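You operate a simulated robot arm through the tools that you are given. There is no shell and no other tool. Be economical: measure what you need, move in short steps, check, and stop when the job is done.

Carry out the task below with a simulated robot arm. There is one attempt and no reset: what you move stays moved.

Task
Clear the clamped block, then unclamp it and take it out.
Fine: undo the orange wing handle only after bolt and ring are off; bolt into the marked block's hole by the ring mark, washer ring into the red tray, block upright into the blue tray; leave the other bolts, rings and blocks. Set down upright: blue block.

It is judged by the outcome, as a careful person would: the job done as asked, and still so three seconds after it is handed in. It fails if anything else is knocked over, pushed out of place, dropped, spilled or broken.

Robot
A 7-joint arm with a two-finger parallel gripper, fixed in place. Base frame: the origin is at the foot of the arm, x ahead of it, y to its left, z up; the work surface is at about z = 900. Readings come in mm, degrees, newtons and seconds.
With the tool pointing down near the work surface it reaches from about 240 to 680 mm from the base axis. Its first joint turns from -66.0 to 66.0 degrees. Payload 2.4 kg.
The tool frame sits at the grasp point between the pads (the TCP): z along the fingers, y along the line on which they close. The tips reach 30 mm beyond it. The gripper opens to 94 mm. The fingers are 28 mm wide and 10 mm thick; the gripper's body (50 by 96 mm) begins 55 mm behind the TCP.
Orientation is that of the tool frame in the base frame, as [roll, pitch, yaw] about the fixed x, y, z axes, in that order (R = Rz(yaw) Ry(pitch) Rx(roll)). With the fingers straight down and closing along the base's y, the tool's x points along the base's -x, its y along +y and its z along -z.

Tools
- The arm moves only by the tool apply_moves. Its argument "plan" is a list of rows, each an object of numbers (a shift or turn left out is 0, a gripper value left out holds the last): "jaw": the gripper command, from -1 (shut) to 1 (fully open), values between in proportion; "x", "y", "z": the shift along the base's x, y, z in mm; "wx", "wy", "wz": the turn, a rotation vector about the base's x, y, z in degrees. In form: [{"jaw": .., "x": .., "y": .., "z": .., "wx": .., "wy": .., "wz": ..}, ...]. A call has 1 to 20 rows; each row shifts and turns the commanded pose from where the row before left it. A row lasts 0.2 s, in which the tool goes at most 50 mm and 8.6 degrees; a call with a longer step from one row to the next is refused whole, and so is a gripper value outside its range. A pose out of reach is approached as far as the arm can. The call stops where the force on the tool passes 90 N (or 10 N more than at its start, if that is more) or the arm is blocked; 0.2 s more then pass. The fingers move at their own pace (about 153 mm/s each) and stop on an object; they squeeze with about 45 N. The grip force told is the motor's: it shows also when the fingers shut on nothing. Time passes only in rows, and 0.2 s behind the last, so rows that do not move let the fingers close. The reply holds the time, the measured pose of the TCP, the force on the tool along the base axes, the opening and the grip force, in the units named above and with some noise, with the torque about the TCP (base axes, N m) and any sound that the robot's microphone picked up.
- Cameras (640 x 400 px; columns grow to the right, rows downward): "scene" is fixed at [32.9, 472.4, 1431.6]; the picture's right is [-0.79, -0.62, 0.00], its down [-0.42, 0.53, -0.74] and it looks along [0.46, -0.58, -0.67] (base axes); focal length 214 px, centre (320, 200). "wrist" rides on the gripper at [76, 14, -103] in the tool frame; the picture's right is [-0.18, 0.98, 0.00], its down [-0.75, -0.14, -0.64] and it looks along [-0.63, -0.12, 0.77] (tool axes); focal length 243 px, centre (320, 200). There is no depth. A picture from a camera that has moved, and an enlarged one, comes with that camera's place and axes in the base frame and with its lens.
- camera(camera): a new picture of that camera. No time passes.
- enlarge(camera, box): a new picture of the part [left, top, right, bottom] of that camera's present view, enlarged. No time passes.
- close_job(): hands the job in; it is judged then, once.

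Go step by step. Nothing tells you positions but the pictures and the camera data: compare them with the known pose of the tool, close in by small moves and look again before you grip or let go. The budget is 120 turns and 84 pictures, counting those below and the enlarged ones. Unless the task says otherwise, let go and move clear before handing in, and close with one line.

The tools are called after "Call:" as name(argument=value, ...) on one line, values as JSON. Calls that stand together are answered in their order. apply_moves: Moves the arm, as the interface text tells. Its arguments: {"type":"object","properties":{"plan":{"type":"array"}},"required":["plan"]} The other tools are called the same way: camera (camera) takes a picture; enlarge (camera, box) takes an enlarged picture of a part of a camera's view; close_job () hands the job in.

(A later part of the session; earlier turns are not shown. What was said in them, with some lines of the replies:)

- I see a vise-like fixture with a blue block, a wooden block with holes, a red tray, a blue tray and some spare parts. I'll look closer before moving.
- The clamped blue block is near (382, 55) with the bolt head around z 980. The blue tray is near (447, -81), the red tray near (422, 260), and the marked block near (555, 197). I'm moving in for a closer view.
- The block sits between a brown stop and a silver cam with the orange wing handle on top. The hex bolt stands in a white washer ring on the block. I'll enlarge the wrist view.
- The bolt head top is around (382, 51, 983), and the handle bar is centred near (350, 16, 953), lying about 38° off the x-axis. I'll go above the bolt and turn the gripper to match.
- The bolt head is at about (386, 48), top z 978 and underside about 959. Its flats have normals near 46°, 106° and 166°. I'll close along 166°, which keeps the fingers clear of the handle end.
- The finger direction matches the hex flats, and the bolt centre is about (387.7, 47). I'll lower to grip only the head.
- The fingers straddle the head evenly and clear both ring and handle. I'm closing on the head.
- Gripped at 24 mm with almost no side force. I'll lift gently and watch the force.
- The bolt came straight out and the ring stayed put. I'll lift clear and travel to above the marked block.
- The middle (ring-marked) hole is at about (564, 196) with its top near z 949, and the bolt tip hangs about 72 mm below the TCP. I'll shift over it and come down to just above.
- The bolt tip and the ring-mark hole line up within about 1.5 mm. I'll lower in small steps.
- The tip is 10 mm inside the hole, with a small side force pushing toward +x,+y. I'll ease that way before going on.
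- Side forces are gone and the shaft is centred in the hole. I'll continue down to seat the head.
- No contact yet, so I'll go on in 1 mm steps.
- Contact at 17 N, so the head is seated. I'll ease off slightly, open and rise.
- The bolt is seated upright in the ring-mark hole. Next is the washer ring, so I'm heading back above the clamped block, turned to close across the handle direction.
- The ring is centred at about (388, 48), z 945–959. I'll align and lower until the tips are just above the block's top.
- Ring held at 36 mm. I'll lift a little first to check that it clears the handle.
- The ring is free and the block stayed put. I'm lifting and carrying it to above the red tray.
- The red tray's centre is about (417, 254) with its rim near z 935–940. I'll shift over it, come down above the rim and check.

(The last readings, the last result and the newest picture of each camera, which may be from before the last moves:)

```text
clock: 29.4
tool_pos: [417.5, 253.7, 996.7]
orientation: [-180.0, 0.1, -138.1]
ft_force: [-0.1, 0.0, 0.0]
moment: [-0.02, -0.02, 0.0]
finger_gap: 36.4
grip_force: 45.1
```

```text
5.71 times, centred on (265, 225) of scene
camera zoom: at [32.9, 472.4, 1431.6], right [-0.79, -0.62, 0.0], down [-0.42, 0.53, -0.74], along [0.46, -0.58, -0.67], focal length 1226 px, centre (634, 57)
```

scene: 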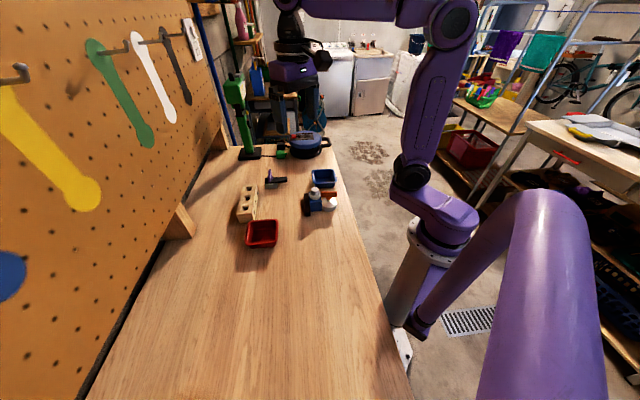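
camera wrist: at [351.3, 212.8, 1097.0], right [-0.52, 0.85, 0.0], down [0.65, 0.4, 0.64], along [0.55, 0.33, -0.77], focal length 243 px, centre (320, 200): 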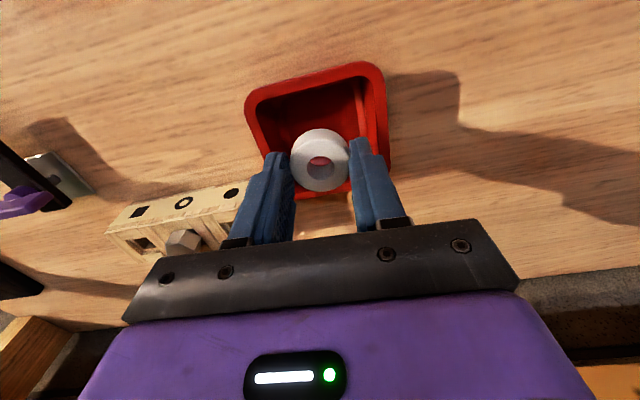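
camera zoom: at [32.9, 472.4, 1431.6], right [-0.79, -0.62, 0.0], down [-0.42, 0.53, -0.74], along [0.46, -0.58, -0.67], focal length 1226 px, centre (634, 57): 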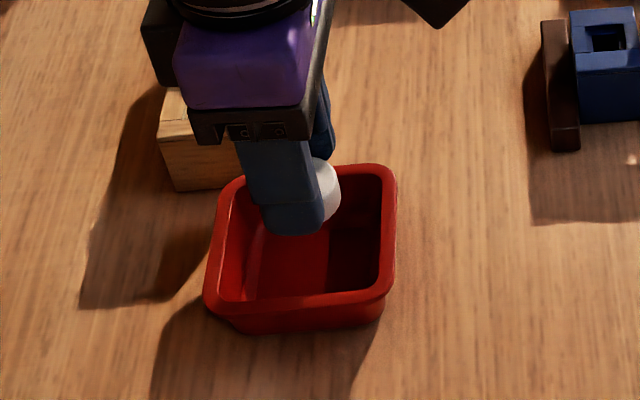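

The ring is centred over the tray opening. I'm lowering it inside.

Call:
apply_moves(plan=[{"z": -15}, {"z": -15}, {"z": -10}, {"z": -6}, {}])

Call:
camera(camera="wrist")

```text
clock: 30.6
tool_pos: [417.2, 253.9, 951.5]
orientation: [180.0, 0.0, -138.0]
ft_force: [-0.6, 0.1, -0.7]
moment: [-0.01, -0.02, 0.03]
finger_gap: 36.2
grip_force: 45.4
```

```text
36 pictures are left
camera wrist: at [351.3, 213.8, 1053.0], right [-0.52, 0.85, 0.0], down [0.65, 0.4, 0.64], along [0.55, 0.33, -0.77], focal length 243 px, centre (320, 200)
```

wrist: 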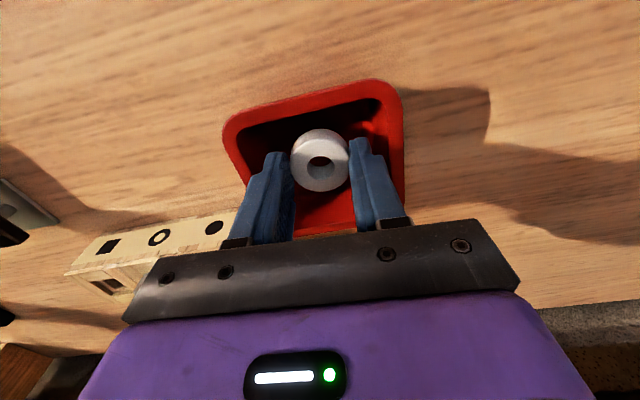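

Call:
apply_moves(plan=[{"z": -2}, {"z": -2}, {"z": -2}, {"z": -1}, {}])

```text
clock: 31.8
tool_pos: [415.0, 254.2, 944.6]
orientation: [-180.0, -0.1, -137.9]
ft_force: [-0.2, 0.1, -0.3]
moment: [0.02, 0.01, -0.01]
finger_gap: 36.4
grip_force: 45.3
```

Call:
apply_moves(plan=[{"z": -1}, {"z": -1}, {"z": -1}, {}])

```text
clock: 32.8
tool_pos: [417.0, 253.8, 941.6]
orientation: [-180.0, -0.1, -137.9]
ft_force: [0.8, 0.0, 1.0]
moment: [0.02, -0.02, 0.0]
finger_gap: 36.1
grip_force: 44.6
```

Call:
apply_moves(plan=[{"z": -1}, {"z": -1}, {}])

```text
clock: 33.6
tool_pos: [417.0, 254.0, 940.4]
orientation: [-179.9, 0.2, -138.0]
ft_force: [-5.0, -3.7, 30.6]
moment: [-0.05, 0.2, -0.08]
finger_gap: 36.5
grip_force: 44.3
```

The ring touches the tray floor. I'll ease off, open slightly and rise.

Call:
apply_moves(plan=[{"z": 1}, {"jaw": -0.12}, {"jaw": -0.05}, {}, {"z": 15}, {"z": 30}, {"z": 40}, {}])

Call:
camera(camera="wrist")

Call:
enlarge(camera="scene", box=[225, 150, 350, 260])

```text
clock: 35.4
tool_pos: [417.7, 256.5, 1026.0]
orientation: [-180.0, 0.0, -137.9]
ft_force: [-0.5, 0.4, -0.5]
moment: [-0.02, 0.04, 0.01]
finger_gap: 44.8
grip_force: 0.0
```

```text
35 pictures are left
camera wrist: at [351.1, 215.1, 1127.2], right [-0.52, 0.85, 0.0], down [0.65, 0.4, 0.64], along [0.55, 0.33, -0.77], focal length 243 px, centre (320, 200)
```

wrist: 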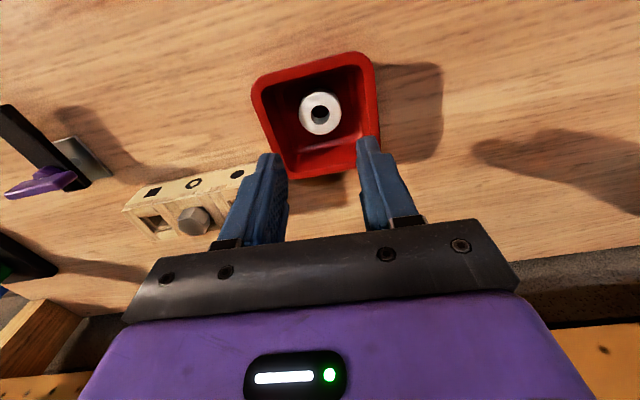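

```text
3.64 times, centred on (288, 205) of scene
camera zoom: at [32.9, 472.4, 1431.6], right [-0.79, -0.62, 0.0], down [-0.42, 0.53, -0.74], along [0.46, -0.58, -0.67], focal length 780 px, centre (438, 182)
```

zoom: 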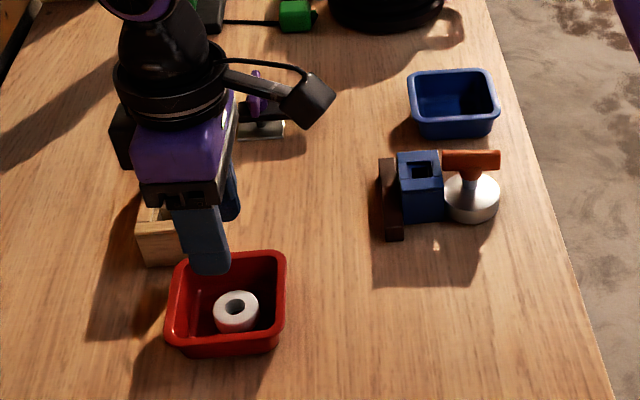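

The ring lies in the red tray, so bolt and ring are both off. Next is the orange handle near (352, 14), and I'll view it from above first.

Call:
apply_moves(plan=[{"z": 25}, {"x": -8, "y": -35, "wz": -1}, {"x": -11, "y": -42, "wz": -1}, {"x": -11, "y": -42, "wz": -1}, {"x": -11, "y": -42}, {"x": -11, "y": -42}, {"x": -11, "y": -36}, {"z": 0}, {}])

Call:
enlarge(camera="wrist", box=[220, 40, 420, 180])

Call:
enlarge(camera="scene", box=[300, 165, 350, 215])

```text
clock: 37.4
tool_pos: [354.3, 15.1, 1050.6]
orientation: [180.0, -0.1, -140.9]
ft_force: [-0.3, -0.3, -0.2]
moment: [0.0, 0.01, -0.01]
finger_gap: 44.7
grip_force: 0.1
```

```text
2.86 times, centred on (320, 110) of wrist
camera zoom: at [286.4, -21.0, 1152.0], right [-0.48, 0.88, 0.0], down [0.67, 0.36, 0.64], along [0.56, 0.31, -0.77], focal length 693 px, centre (320, 457)
```

zoom: 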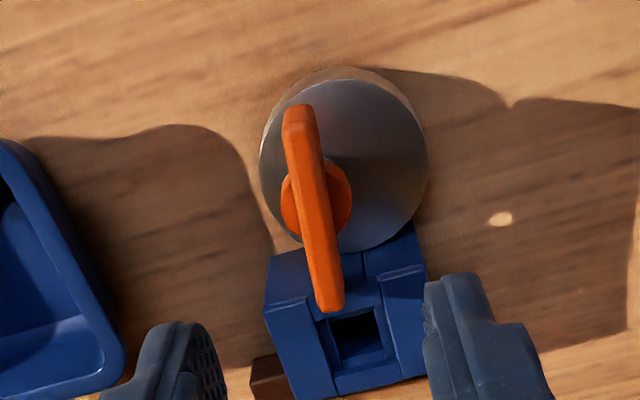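

```text
8.00 times, centred on (325, 190) of scene
camera zoom: at [32.9, 472.4, 1431.6], right [-0.79, -0.62, 0.0], down [-0.42, 0.53, -0.74], along [0.46, -0.58, -0.67], focal length 1716 px, centre (280, 280)
```

zoom: 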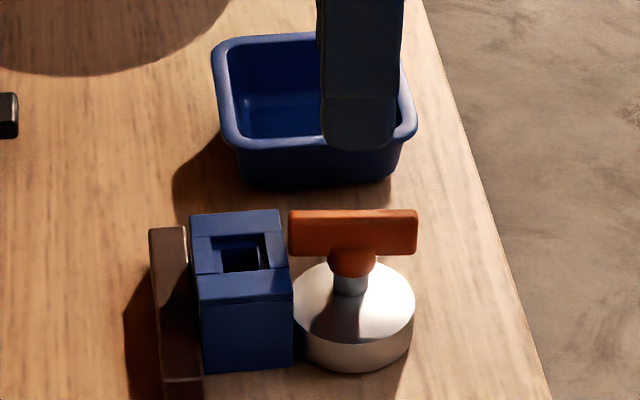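

The silver disc is eccentric: its centre is offset from the stem toward +y, so turning counter-clockwise pulls it away from the block. I'll grip the bar at its middle.

Call:
apply_moves(plan=[{"x": -2.2, "y": -2.2, "z": -25, "wz": -1}, {"z": -25}, {"z": -15}, {"z": -8}, {}])

Call:
enlarge(camera="wrist", box=[240, 60, 400, 220])

Call:
enlarge(camera="scene", box=[300, 165, 350, 215])

```text
clock: 38.6
tool_pos: [351.4, 12.1, 978.0]
orientation: [-179.9, 0.0, -142.0]
ft_force: [0.4, -0.4, -0.1]
moment: [0.03, -0.01, -0.02]
finger_gap: 44.8
grip_force: 0.0
```

```text
2.50 times, centred on (320, 140) of wrist
camera zoom: at [283.1, -23.1, 1078.3], right [-0.46, 0.89, 0.0], down [0.68, 0.35, 0.64], along [0.57, 0.3, -0.77], focal length 606 px, centre (320, 350)
```

zoom: 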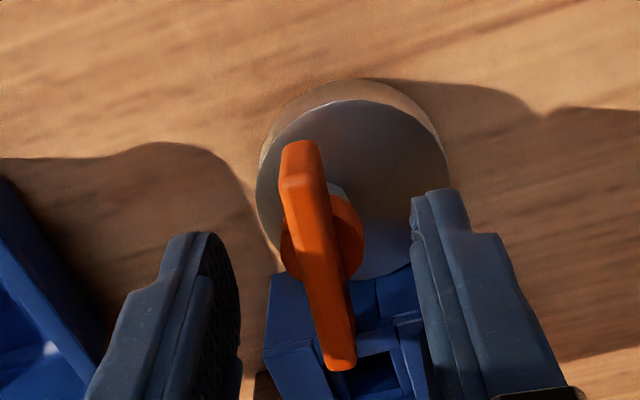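

```text
8.00 times, centred on (325, 190) of scene
camera zoom: at [32.9, 472.4, 1431.6], right [-0.79, -0.62, 0.0], down [-0.42, 0.53, -0.74], along [0.46, -0.58, -0.67], focal length 1716 px, centre (280, 280)
```

zoom: 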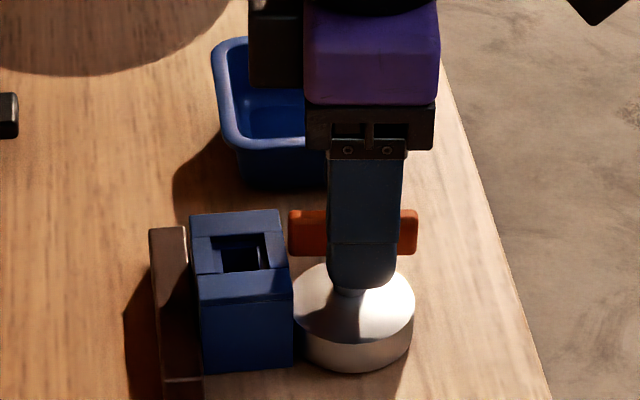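

The fingers straddle the bar. I'm closing on it.

Call:
apply_moves(plan=[{"jaw": -0.3}, {"jaw": -0.6}, {"jaw": -1}, {}, {}])

Call:
enlarge(camera="wrist", box=[240, 60, 400, 220])

```text
clock: 39.8
tool_pos: [351.7, 12.8, 977.2]
orientation: [180.0, 0.1, -142.0]
ft_force: [-0.1, 0.8, -1.5]
moment: [0.16, -0.19, -0.01]
finger_gap: 8.9
grip_force: 43.3
```

```text
2.50 times, centred on (320, 140) of wrist
camera zoom: at [283.1, -23.0, 1078.4], right [-0.46, 0.89, 0.0], down [0.68, 0.35, 0.64], along [0.57, 0.3, -0.77], focal length 606 px, centre (320, 350)
```

zoom: 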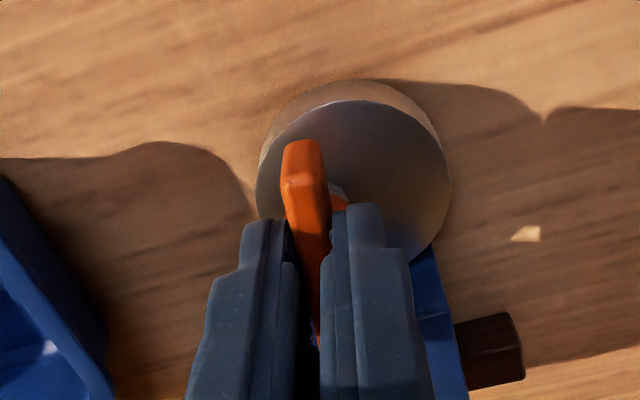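

The bar is held at 9 mm. I'll turn it a few degrees counter-clockwise and feel the response.

Call:
apply_moves(plan=[{"wz": 3}, {"wz": 4}, {"wz": 4}, {}])

```text
clock: 40.8
tool_pos: [352.2, 12.2, 977.9]
orientation: [180.0, 0.0, -131.1]
ft_force: [10.6, -12.6, -34.4]
moment: [-0.34, -0.16, -0.01]
finger_gap: 9.1
grip_force: 43.0
```

Call:
enlarge(camera="scene", box=[300, 165, 350, 215])

Call:
enlarge(camera="wrist", box=[240, 60, 400, 220])

```text
8.00 times, centred on (325, 190) of scene
camera zoom: at [33.6, 472.1, 1431.7], right [-0.79, -0.62, 0.0], down [-0.42, 0.53, -0.74], along [0.46, -0.58, -0.67], focal length 1716 px, centre (280, 280)
```

zoom: 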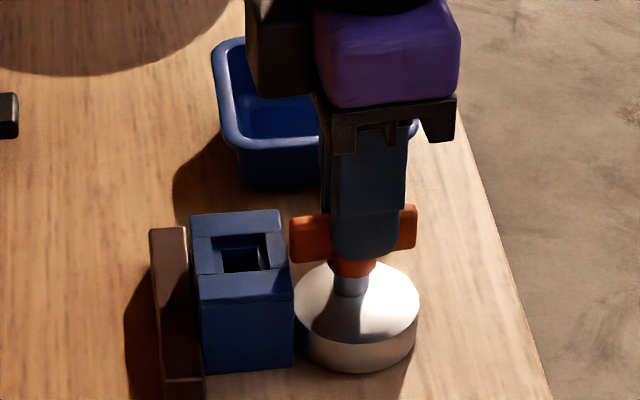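

```text
2.50 times, centred on (320, 140) of wrist
camera zoom: at [291.6, -35.7, 1078.7], right [-0.62, 0.78, 0.0], down [0.6, 0.48, 0.64], along [0.5, 0.4, -0.77], focal length 606 px, centre (320, 350)
```

zoom: 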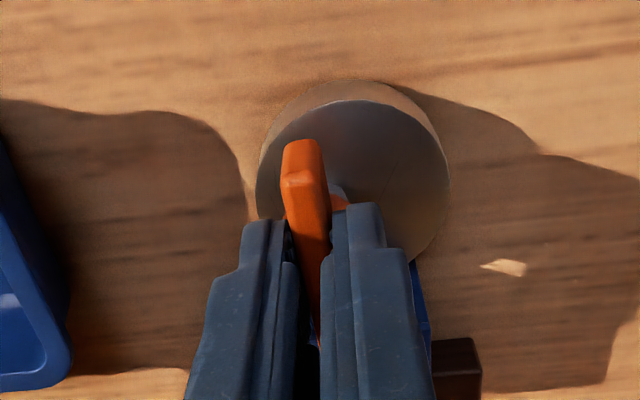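

The cam turned with the handle and is drawing away from the block. Some reaction force built up, so I'll relieve it with a small shift before continuing.

Call:
apply_moves(plan=[{"x": 0.6, "y": -0.7, "z": -1}, {}])

```text
clock: 41.4
tool_pos: [352.4, 13.1, 977.6]
orientation: [179.9, -0.1, -131.1]
ft_force: [-4.2, -13.9, 9.3]
moment: [-0.18, -0.01, -0.03]
finger_gap: 8.8
grip_force: 42.8
```

Call:
apply_moves(plan=[{"y": -0.6, "z": 0.2}, {"x": 0.5, "y": -0.39, "wz": 6}, {"x": 0.53, "y": -0.33, "wz": 6}, {}])

```text
clock: 42.4
tool_pos: [351.7, 12.3, 977.9]
orientation: [179.9, 0.1, -118.9]
ft_force: [-10.6, 3.4, 32.8]
moment: [-0.17, 0.44, 0.01]
finger_gap: 8.7
grip_force: 42.7
```

Call:
apply_moves(plan=[{"x": -0.4, "y": 0.2, "z": 0.7}, {"x": 0.28, "y": -0.13, "wz": 6}, {"x": 0.29, "y": -0.1, "wz": 6}, {}])

Call:
enlarge(camera="scene", box=[300, 165, 350, 215])

```text
clock: 43.4
tool_pos: [353.1, 11.3, 977.7]
orientation: [-180.0, -0.1, -106.7]
ft_force: [1.9, 16.2, -26.5]
moment: [0.85, -0.22, 0.04]
finger_gap: 8.9
grip_force: 42.9
```

```text
8.00 times, centred on (325, 190) of scene
camera zoom: at [33.2, 472.9, 1431.4], right [-0.79, -0.62, 0.0], down [-0.42, 0.53, -0.74], along [0.46, -0.58, -0.67], focal length 1716 px, centre (280, 280)
```

zoom: 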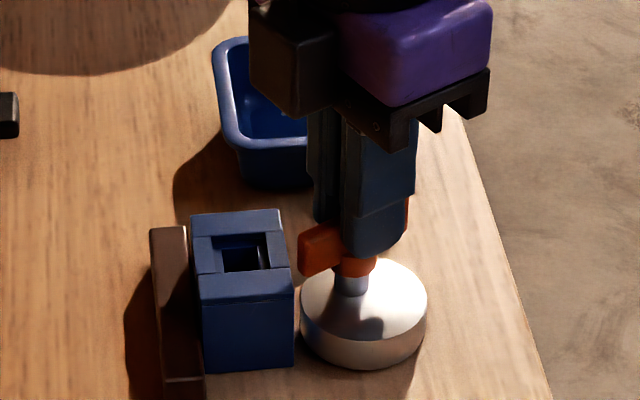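

A gap is opening between disc and block. I'll keep turning with small force relief.

Call:
apply_moves(plan=[{"x": 0.1, "y": 0.6, "z": -0.5}, {"x": 0.25, "y": -0.05, "wz": 6}, {"x": 0.25, "y": -0.02, "wz": 6}, {}])

```text
clock: 44.4
tool_pos: [353.3, 11.1, 976.0]
orientation: [-179.9, 0.0, -94.8]
ft_force: [-6.7, 9.8, 7.3]
moment: [0.94, 0.07, 0.04]
finger_gap: 8.9
grip_force: 43.3
```

Call:
apply_moves(plan=[{"x": -0.2, "y": 0.4, "z": 0.1}, {"x": 0.25, "wz": 6}, {"x": 0.25, "y": 0.02, "wz": 6}, {}])

```text
clock: 45.4
tool_pos: [353.2, 12.7, 977.1]
orientation: [-179.9, 0.0, -82.9]
ft_force: [-4.6, -1.4, 28.2]
moment: [-0.26, 0.23, -0.02]
finger_gap: 8.8
grip_force: 43.0
```

Call:
apply_moves(plan=[{"z": 0.6}, {"x": 0.2, "y": 0.05, "wz": 6}, {"x": 0.2, "y": 0.08, "wz": 6}, {}])

Call:
enlarge(camera="scene", box=[300, 165, 350, 215])

```text
clock: 46.4
tool_pos: [354.8, 10.9, 978.0]
orientation: [180.0, 0.0, -70.9]
ft_force: [0.2, -5.6, -3.1]
moment: [-0.91, -0.36, 0.02]
finger_gap: 8.6
grip_force: 42.9
```

```text
8.00 times, centred on (325, 190) of scene
camera zoom: at [32.9, 472.3, 1431.6], right [-0.79, -0.62, 0.0], down [-0.42, 0.53, -0.74], along [0.46, -0.58, -0.67], focal length 1716 px, centre (280, 280)
```

zoom: 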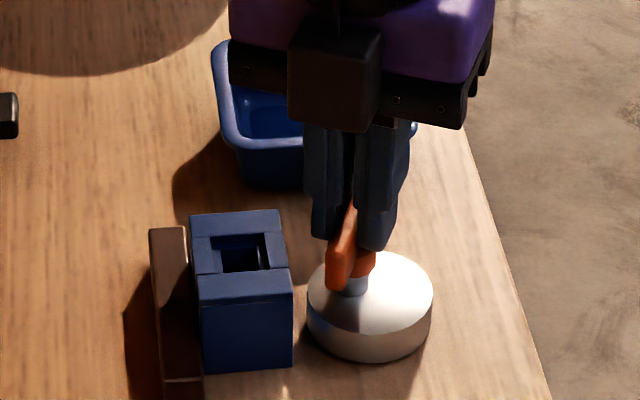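

The gap is about 6 mm after 71°. I'll finish out to about 90°.

Call:
apply_moves(plan=[{"y": -0.2}, {"x": 0.2, "y": 0.1, "wz": 6}, {"x": 0.2, "y": 0.1, "wz": 6}, {"x": 0.15, "y": 0.15, "wz": 6}, {}])

```text
clock: 47.6
tool_pos: [354.9, 12.1, 976.6]
orientation: [179.9, -0.1, -52.9]
ft_force: [1.9, -9.3, -19.5]
moment: [-0.95, -0.76, -0.01]
finger_gap: 8.9
grip_force: 43.0
```

Turned 89°. I'll open just a little, since a finger is on the block side, and rise straight up.

Call:
apply_moves(plan=[{"z": -0.4}, {"jaw": -0.65}, {"jaw": -0.6}, {}, {"z": 10}, {"z": 30}, {"z": 40}, {"z": 20}, {}])

Call:
enlarge(camera="scene", box=[300, 155, 350, 215])

Call:
camera(camera="wrist")

```text
clock: 49.6
tool_pos: [355.1, 10.9, 1077.4]
orientation: [-180.0, 0.0, -53.0]
ft_force: [-0.5, -1.1, 0.3]
moment: [0.0, 0.01, -0.01]
finger_gap: 18.8
grip_force: 0.0
```

```text
6.67 times, centred on (325, 185) of scene
camera zoom: at [32.9, 472.4, 1431.6], right [-0.79, -0.62, 0.0], down [-0.42, 0.53, -0.74], along [0.46, -0.58, -0.67], focal length 1430 px, centre (287, 300)
```

zoom: 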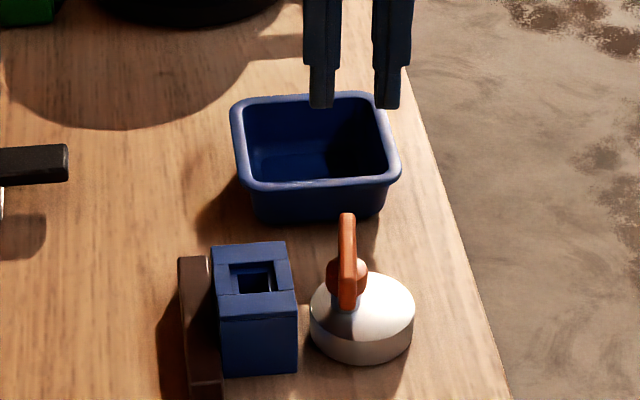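

```text
23 pictures are left
camera wrist: at [389.8, -58.1, 1178.4], right [-0.9, -0.44, 0.0], down [-0.34, 0.69, 0.64], along [-0.29, 0.58, -0.77], focal length 243 px, centre (320, 200)
```

wrist: 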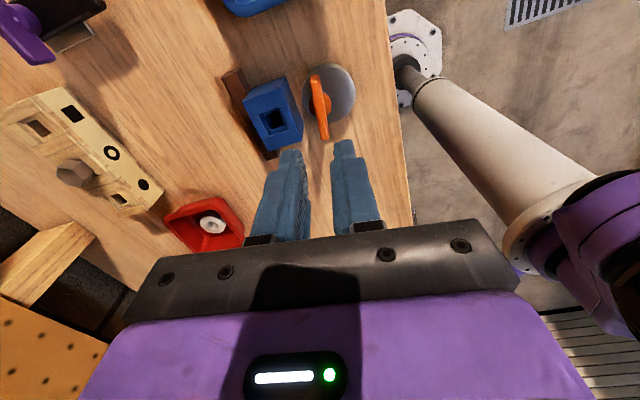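

The cam is clear by several mm and the handle no longer points at the block. I'll go above the block, turned to close on its two free sides.

Call:
apply_moves(plan=[{"x": 4, "y": 4, "wz": -8.4}, {"x": 4, "y": 4, "wz": -8.4}, {"x": 4, "y": 4, "wz": -8.4}, {"x": 4, "y": 4, "wz": -8.4}, {"x": 4, "y": 4, "wz": -8.4}, {"x": 4, "y": 4, "wz": -8.4}, {"x": 4, "y": 5, "wz": -8.4}, {"x": 3, "y": 4, "wz": -8.4}, {"x": 2, "y": 4, "wz": -8.4, "jaw": 0.4}, {"wz": -7.4}, {"z": -25}, {}])

Call:
enlarge(camera="wrist", box=[230, 60, 410, 200])

```text
clock: 52.2
tool_pos: [388.3, 50.8, 1051.1]
orientation: [-180.0, 0.1, -136.1]
ft_force: [0.8, 0.6, 0.6]
moment: [0.02, 0.0, 0.0]
finger_gap: 65.7
grip_force: 0.0
```

```text
2.86 times, centred on (320, 130) of wrist
camera zoom: at [324.1, 7.5, 1151.8], right [-0.55, 0.84, 0.0], down [0.64, 0.42, 0.64], along [0.54, 0.35, -0.77], focal length 693 px, centre (320, 400)
```

zoom: 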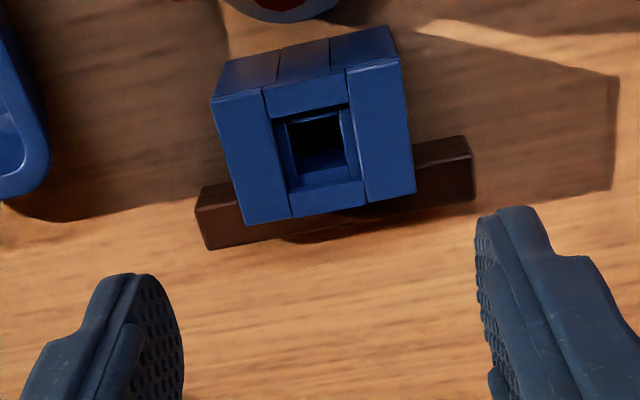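

The block's top is about 55 × 39 mm, centred at (387, 47.6), with its long axis at 135° matching the gripper. I'll grip the upper 14 mm on the 55 mm sides so the fingertips stay above the tray rim later.

Call:
apply_moves(plan=[{"x": -1.6, "y": -2.5, "wz": 1, "jaw": 0.6}, {"z": -30}, {"z": -30}, {"z": -20}, {"z": -9}, {}])

Call:
enlarge(camera="wrist", box=[200, 60, 440, 220])

Call:
enlarge(camera="scene", box=[300, 155, 350, 215])

```text
clock: 53.6
tool_pos: [385.8, 46.8, 963.3]
orientation: [180.0, 0.0, -135.0]
ft_force: [-0.2, -0.2, 0.3]
moment: [0.02, 0.02, 0.04]
finger_gap: 75.4
grip_force: 0.0
```

```text
2.50 times, centred on (320, 140) of wrist
camera zoom: at [322.3, 3.5, 1063.8], right [-0.56, 0.83, 0.0], down [0.63, 0.43, 0.64], along [0.53, 0.36, -0.77], focal length 606 px, centre (320, 350)
```

zoom: 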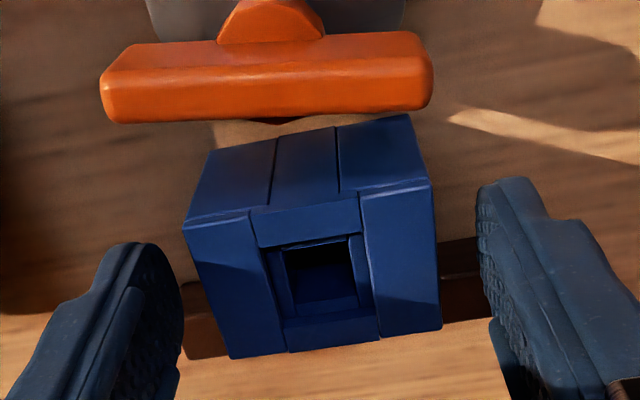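

```text
6.67 times, centred on (325, 185) of scene
camera zoom: at [32.9, 472.4, 1431.6], right [-0.79, -0.62, 0.0], down [-0.42, 0.53, -0.74], along [0.46, -0.58, -0.67], focal length 1430 px, centre (287, 300)
```

zoom: 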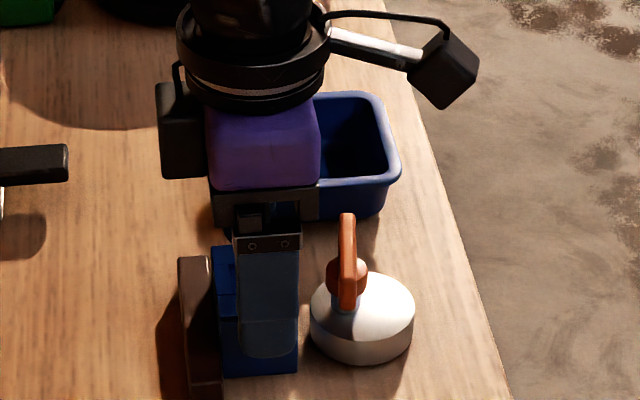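

The block is centred between the fingers. I'm closing gently and then lifting slightly.

Call:
apply_moves(plan=[{"z": -2, "jaw": 0.35}, {"jaw": 0.25}, {"jaw": 0.1}, {"jaw": -1}, {}, {"z": 2}, {"z": 4}, {}])

Call:
enlarge(camera="scene", box=[300, 155, 350, 215])

```text
clock: 55.4
tool_pos: [385.8, 48.6, 968.0]
orientation: [180.0, 0.0, -135.0]
ft_force: [-0.1, -0.1, 0.0]
moment: [-0.03, -0.01, -0.05]
finger_gap: 54.4
grip_force: 44.7
```

```text
6.67 times, centred on (325, 185) of scene
camera zoom: at [32.9, 472.4, 1431.6], right [-0.79, -0.62, 0.0], down [-0.42, 0.53, -0.74], along [0.46, -0.58, -0.67], focal length 1430 px, centre (287, 300)
```

zoom: 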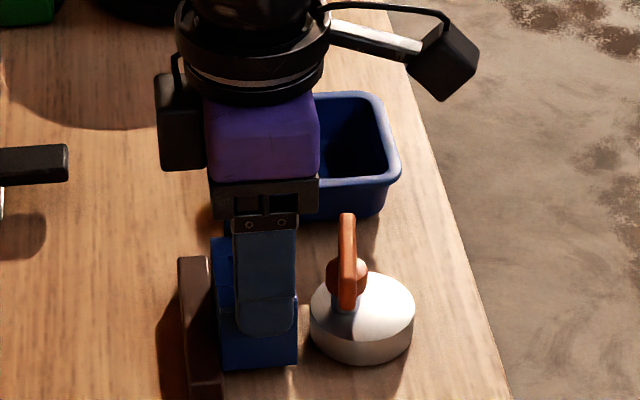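

The block lifts freely. I'm raising it and carrying it toward the blue tray.

Call:
apply_moves(plan=[{"z": 25}, {"z": 40}, {"z": 40}, {"x": 10, "y": -20}, {"x": 17, "y": -36}, {"x": 17, "y": -36}, {"x": 12, "y": -26}, {"x": 5, "y": -11}, {}])

Call:
camera(camera="wrist")

Call:
enlarge(camera="scene", box=[285, 120, 365, 210])

```text
clock: 57.4
tool_pos: [448.1, -81.6, 1074.3]
orientation: [-179.9, 0.0, -135.0]
ft_force: [0.0, -0.4, 0.2]
moment: [-0.02, -0.03, 0.02]
finger_gap: 54.9
grip_force: 44.8
```

```text
18 pictures are left
camera wrist: at [383.7, -126.2, 1174.7], right [-0.56, 0.83, 0.0], down [0.63, 0.43, 0.64], along [0.53, 0.36, -0.77], focal length 243 px, centre (320, 200)
```

wrist: 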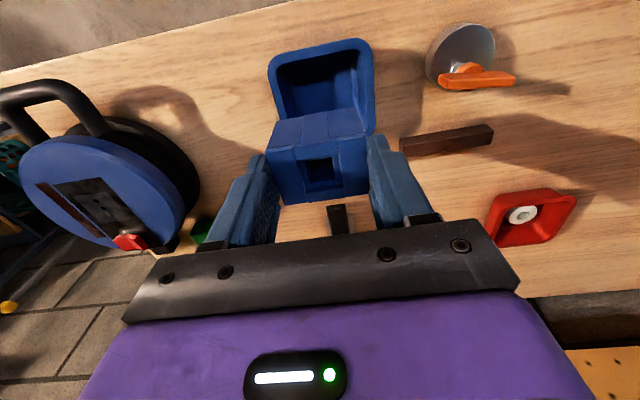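

```text
4.44 times, centred on (325, 165) of scene
camera zoom: at [32.9, 472.4, 1431.6], right [-0.79, -0.62, 0.0], down [-0.42, 0.53, -0.74], along [0.46, -0.58, -0.67], focal length 953 px, centre (298, 356)
```

zoom: 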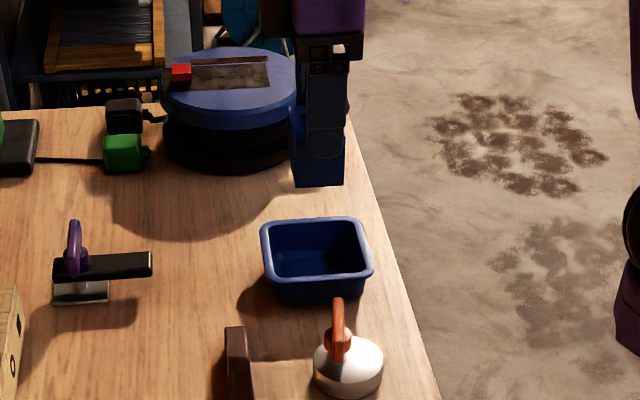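

The blue tray's rim centre is about (445, -80), and its sides line up with the gripper. I'll shift over it and come down to just above the rim.

Call:
apply_moves(plan=[{"x": -2.3, "y": 2.3, "z": -30}, {"z": -25}, {"z": -10}, {}])

Call:
camera(camera="wrist")

Call:
enlarge(camera="scene", box=[300, 140, 350, 200])

```text
clock: 58.4
tool_pos: [445.1, -79.1, 1006.8]
orientation: [180.0, 0.0, -135.0]
ft_force: [0.0, -0.1, -0.1]
moment: [-0.01, -0.01, -0.01]
finger_gap: 55.0
grip_force: 45.1
```

```text
16 pictures are left
camera wrist: at [380.9, -123.3, 1108.2], right [-0.56, 0.83, 0.0], down [0.63, 0.43, 0.64], along [0.53, 0.36, -0.77], focal length 243 px, centre (320, 200)
```

wrist: 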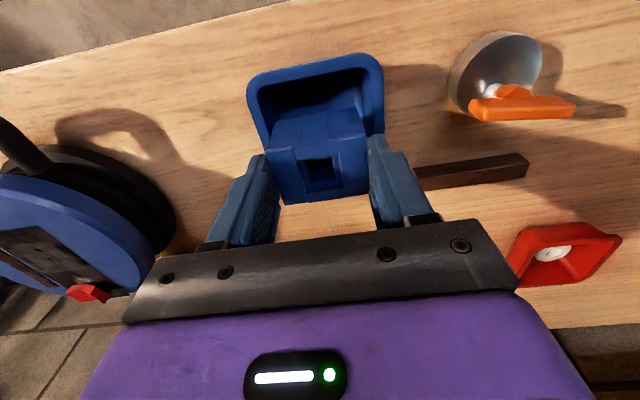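

```text
6.67 times, centred on (325, 170) of scene
camera zoom: at [32.9, 472.4, 1431.6], right [-0.79, -0.62, 0.0], down [-0.42, 0.53, -0.74], along [0.46, -0.58, -0.67], focal length 1430 px, centre (287, 400)
```

zoom: 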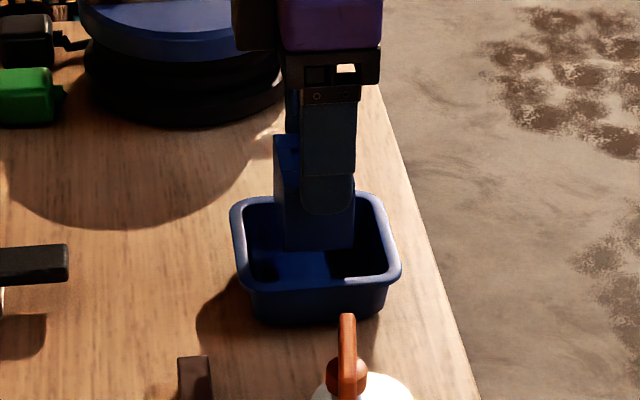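

The block is centred over the tray. I'm lowering it in.

Call:
apply_moves(plan=[{"z": -10}, {"z": -10}, {"z": -10}, {"z": -5}, {}])

Call:
enlarge(camera="wrist", box=[200, 60, 440, 220])

```text
clock: 59.6
tool_pos: [443.3, -80.5, 971.8]
orientation: [180.0, 0.0, -135.0]
ft_force: [0.8, 0.0, -1.4]
moment: [0.0, 0.0, -0.03]
finger_gap: 55.2
grip_force: 45.1
```

```text
2.50 times, centred on (320, 140) of wrist
camera zoom: at [380.4, -124.0, 1072.8], right [-0.56, 0.83, 0.0], down [0.63, 0.43, 0.64], along [0.53, 0.36, -0.77], focal length 606 px, centre (320, 350)
```

zoom: 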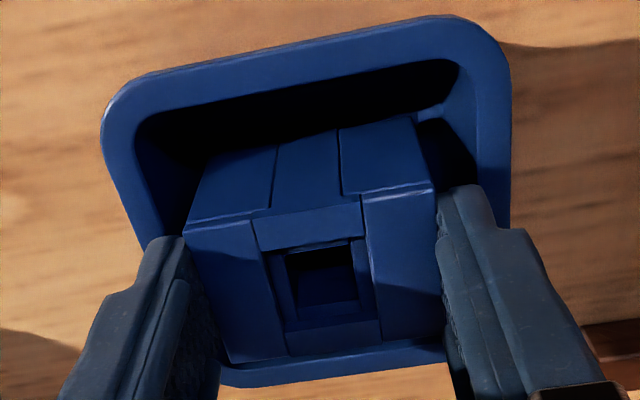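

Call:
apply_moves(plan=[{"z": -2}, {"z": -1}, {"z": -1}, {}])

```text
clock: 60.6
tool_pos: [445.4, -79.2, 968.5]
orientation: [179.9, 0.0, -135.0]
ft_force: [0.2, -0.6, -1.4]
moment: [-0.03, -0.01, 0.02]
finger_gap: 54.8
grip_force: 44.8
```

Call:
apply_moves(plan=[{"z": -1}, {"z": -1}, {}])

```text
clock: 61.4
tool_pos: [444.4, -79.0, 966.4]
orientation: [-180.0, -0.1, -135.0]
ft_force: [-0.7, 0.7, -0.1]
moment: [0.05, 0.02, 0.0]
finger_gap: 54.6
grip_force: 44.8
```

Call:
apply_moves(plan=[{"z": -1}, {"z": -1}, {}])

```text
clock: 62.2
tool_pos: [444.9, -79.2, 963.8]
orientation: [-180.0, 0.0, -135.1]
ft_force: [-0.7, -0.6, 6.3]
moment: [-0.01, 0.05, -0.02]
finger_gap: 54.9
grip_force: 45.0
```

Light contact, so I'll check it is the block on the floor and not the fingers on the rim.

Call:
enlarge(camera="scene", box=[305, 155, 345, 195])

Call:
enlarge(camera="wrist", box=[200, 60, 440, 220])

```text
10.00 times, centred on (325, 175) of scene
camera zoom: at [32.8, 472.4, 1431.6], right [-0.79, -0.62, 0.0], down [-0.42, 0.53, -0.74], along [0.46, -0.58, -0.67], focal length 2145 px, centre (270, 450)
```

zoom: 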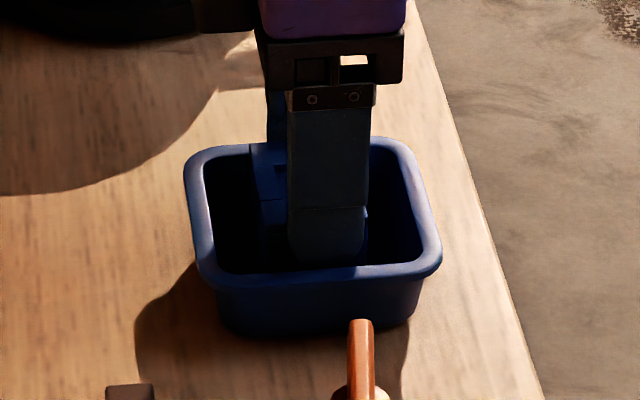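

```text
2.50 times, centred on (320, 140) of wrist
camera zoom: at [381.0, -122.8, 1066.0], right [-0.56, 0.83, 0.0], down [0.63, 0.43, 0.64], along [0.53, 0.36, -0.77], focal length 606 px, centre (320, 350)
```

zoom: 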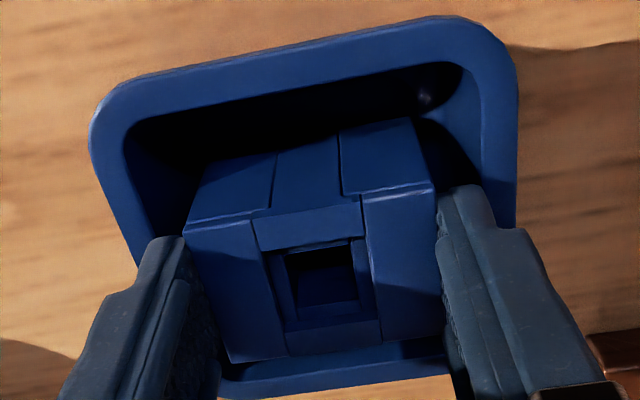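

The block is down on the tray floor and the fingers are inside the rim. I'll open by only a few mm and rise straight up.

Call:
apply_moves(plan=[{"z": -0.5}, {}, {"jaw": 0.2}, {"jaw": 0.23}, {}, {"z": 5}, {"z": 10}, {"z": 30}, {"z": 40}, {"z": 30}, {}])

Call:
camera(camera="wrist")

Call:
enlarge(camera="scene", box=[225, 140, 365, 260])

```text
clock: 64.6
tool_pos: [445.9, -80.2, 1077.6]
orientation: [180.0, -0.1, -135.0]
ft_force: [-0.6, -0.1, -0.2]
moment: [0.01, 0.01, -0.01]
finger_gap: 57.9
grip_force: 0.1
```

```text
11 pictures are left
camera wrist: at [380.9, -122.8, 1180.0], right [-0.56, 0.83, 0.0], down [0.63, 0.43, 0.64], along [0.53, 0.36, -0.77], focal length 243 px, centre (320, 200)
```

wrist: 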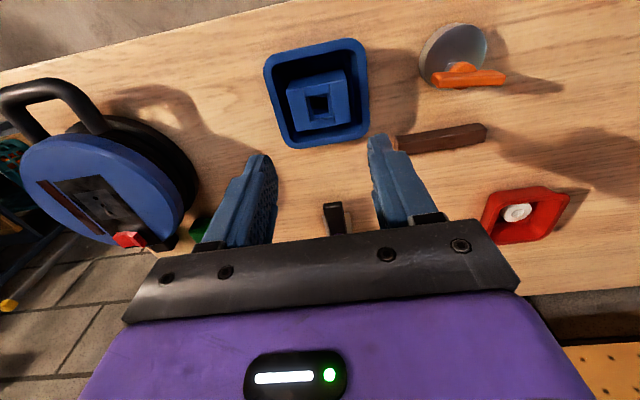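

```text
3.33 times, centred on (295, 200) of scene
camera zoom: at [32.9, 472.4, 1431.6], right [-0.79, -0.62, 0.0], down [-0.42, 0.53, -0.74], along [0.46, -0.58, -0.67], focal length 715 px, centre (403, 200)
```

zoom: 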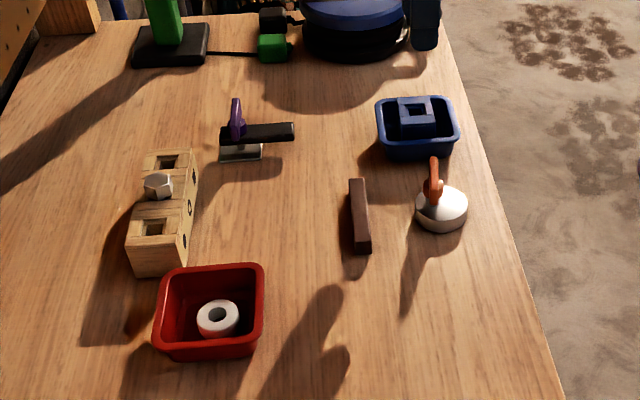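

Everything is in place: the bolt is in the ring-mark hole, the ring in the red tray, the handle undone, and the block upright in the blue tray with the arm clear.

Call:
close_job()

```text
The job is handed in.
```

The job is handed in: the bolt is in the ring-mark hole, the washer ring is in the red tray, and the blue block is unclamped and upright in the blue tray. The last pictures show nothing else knocked over or pushed out of place.
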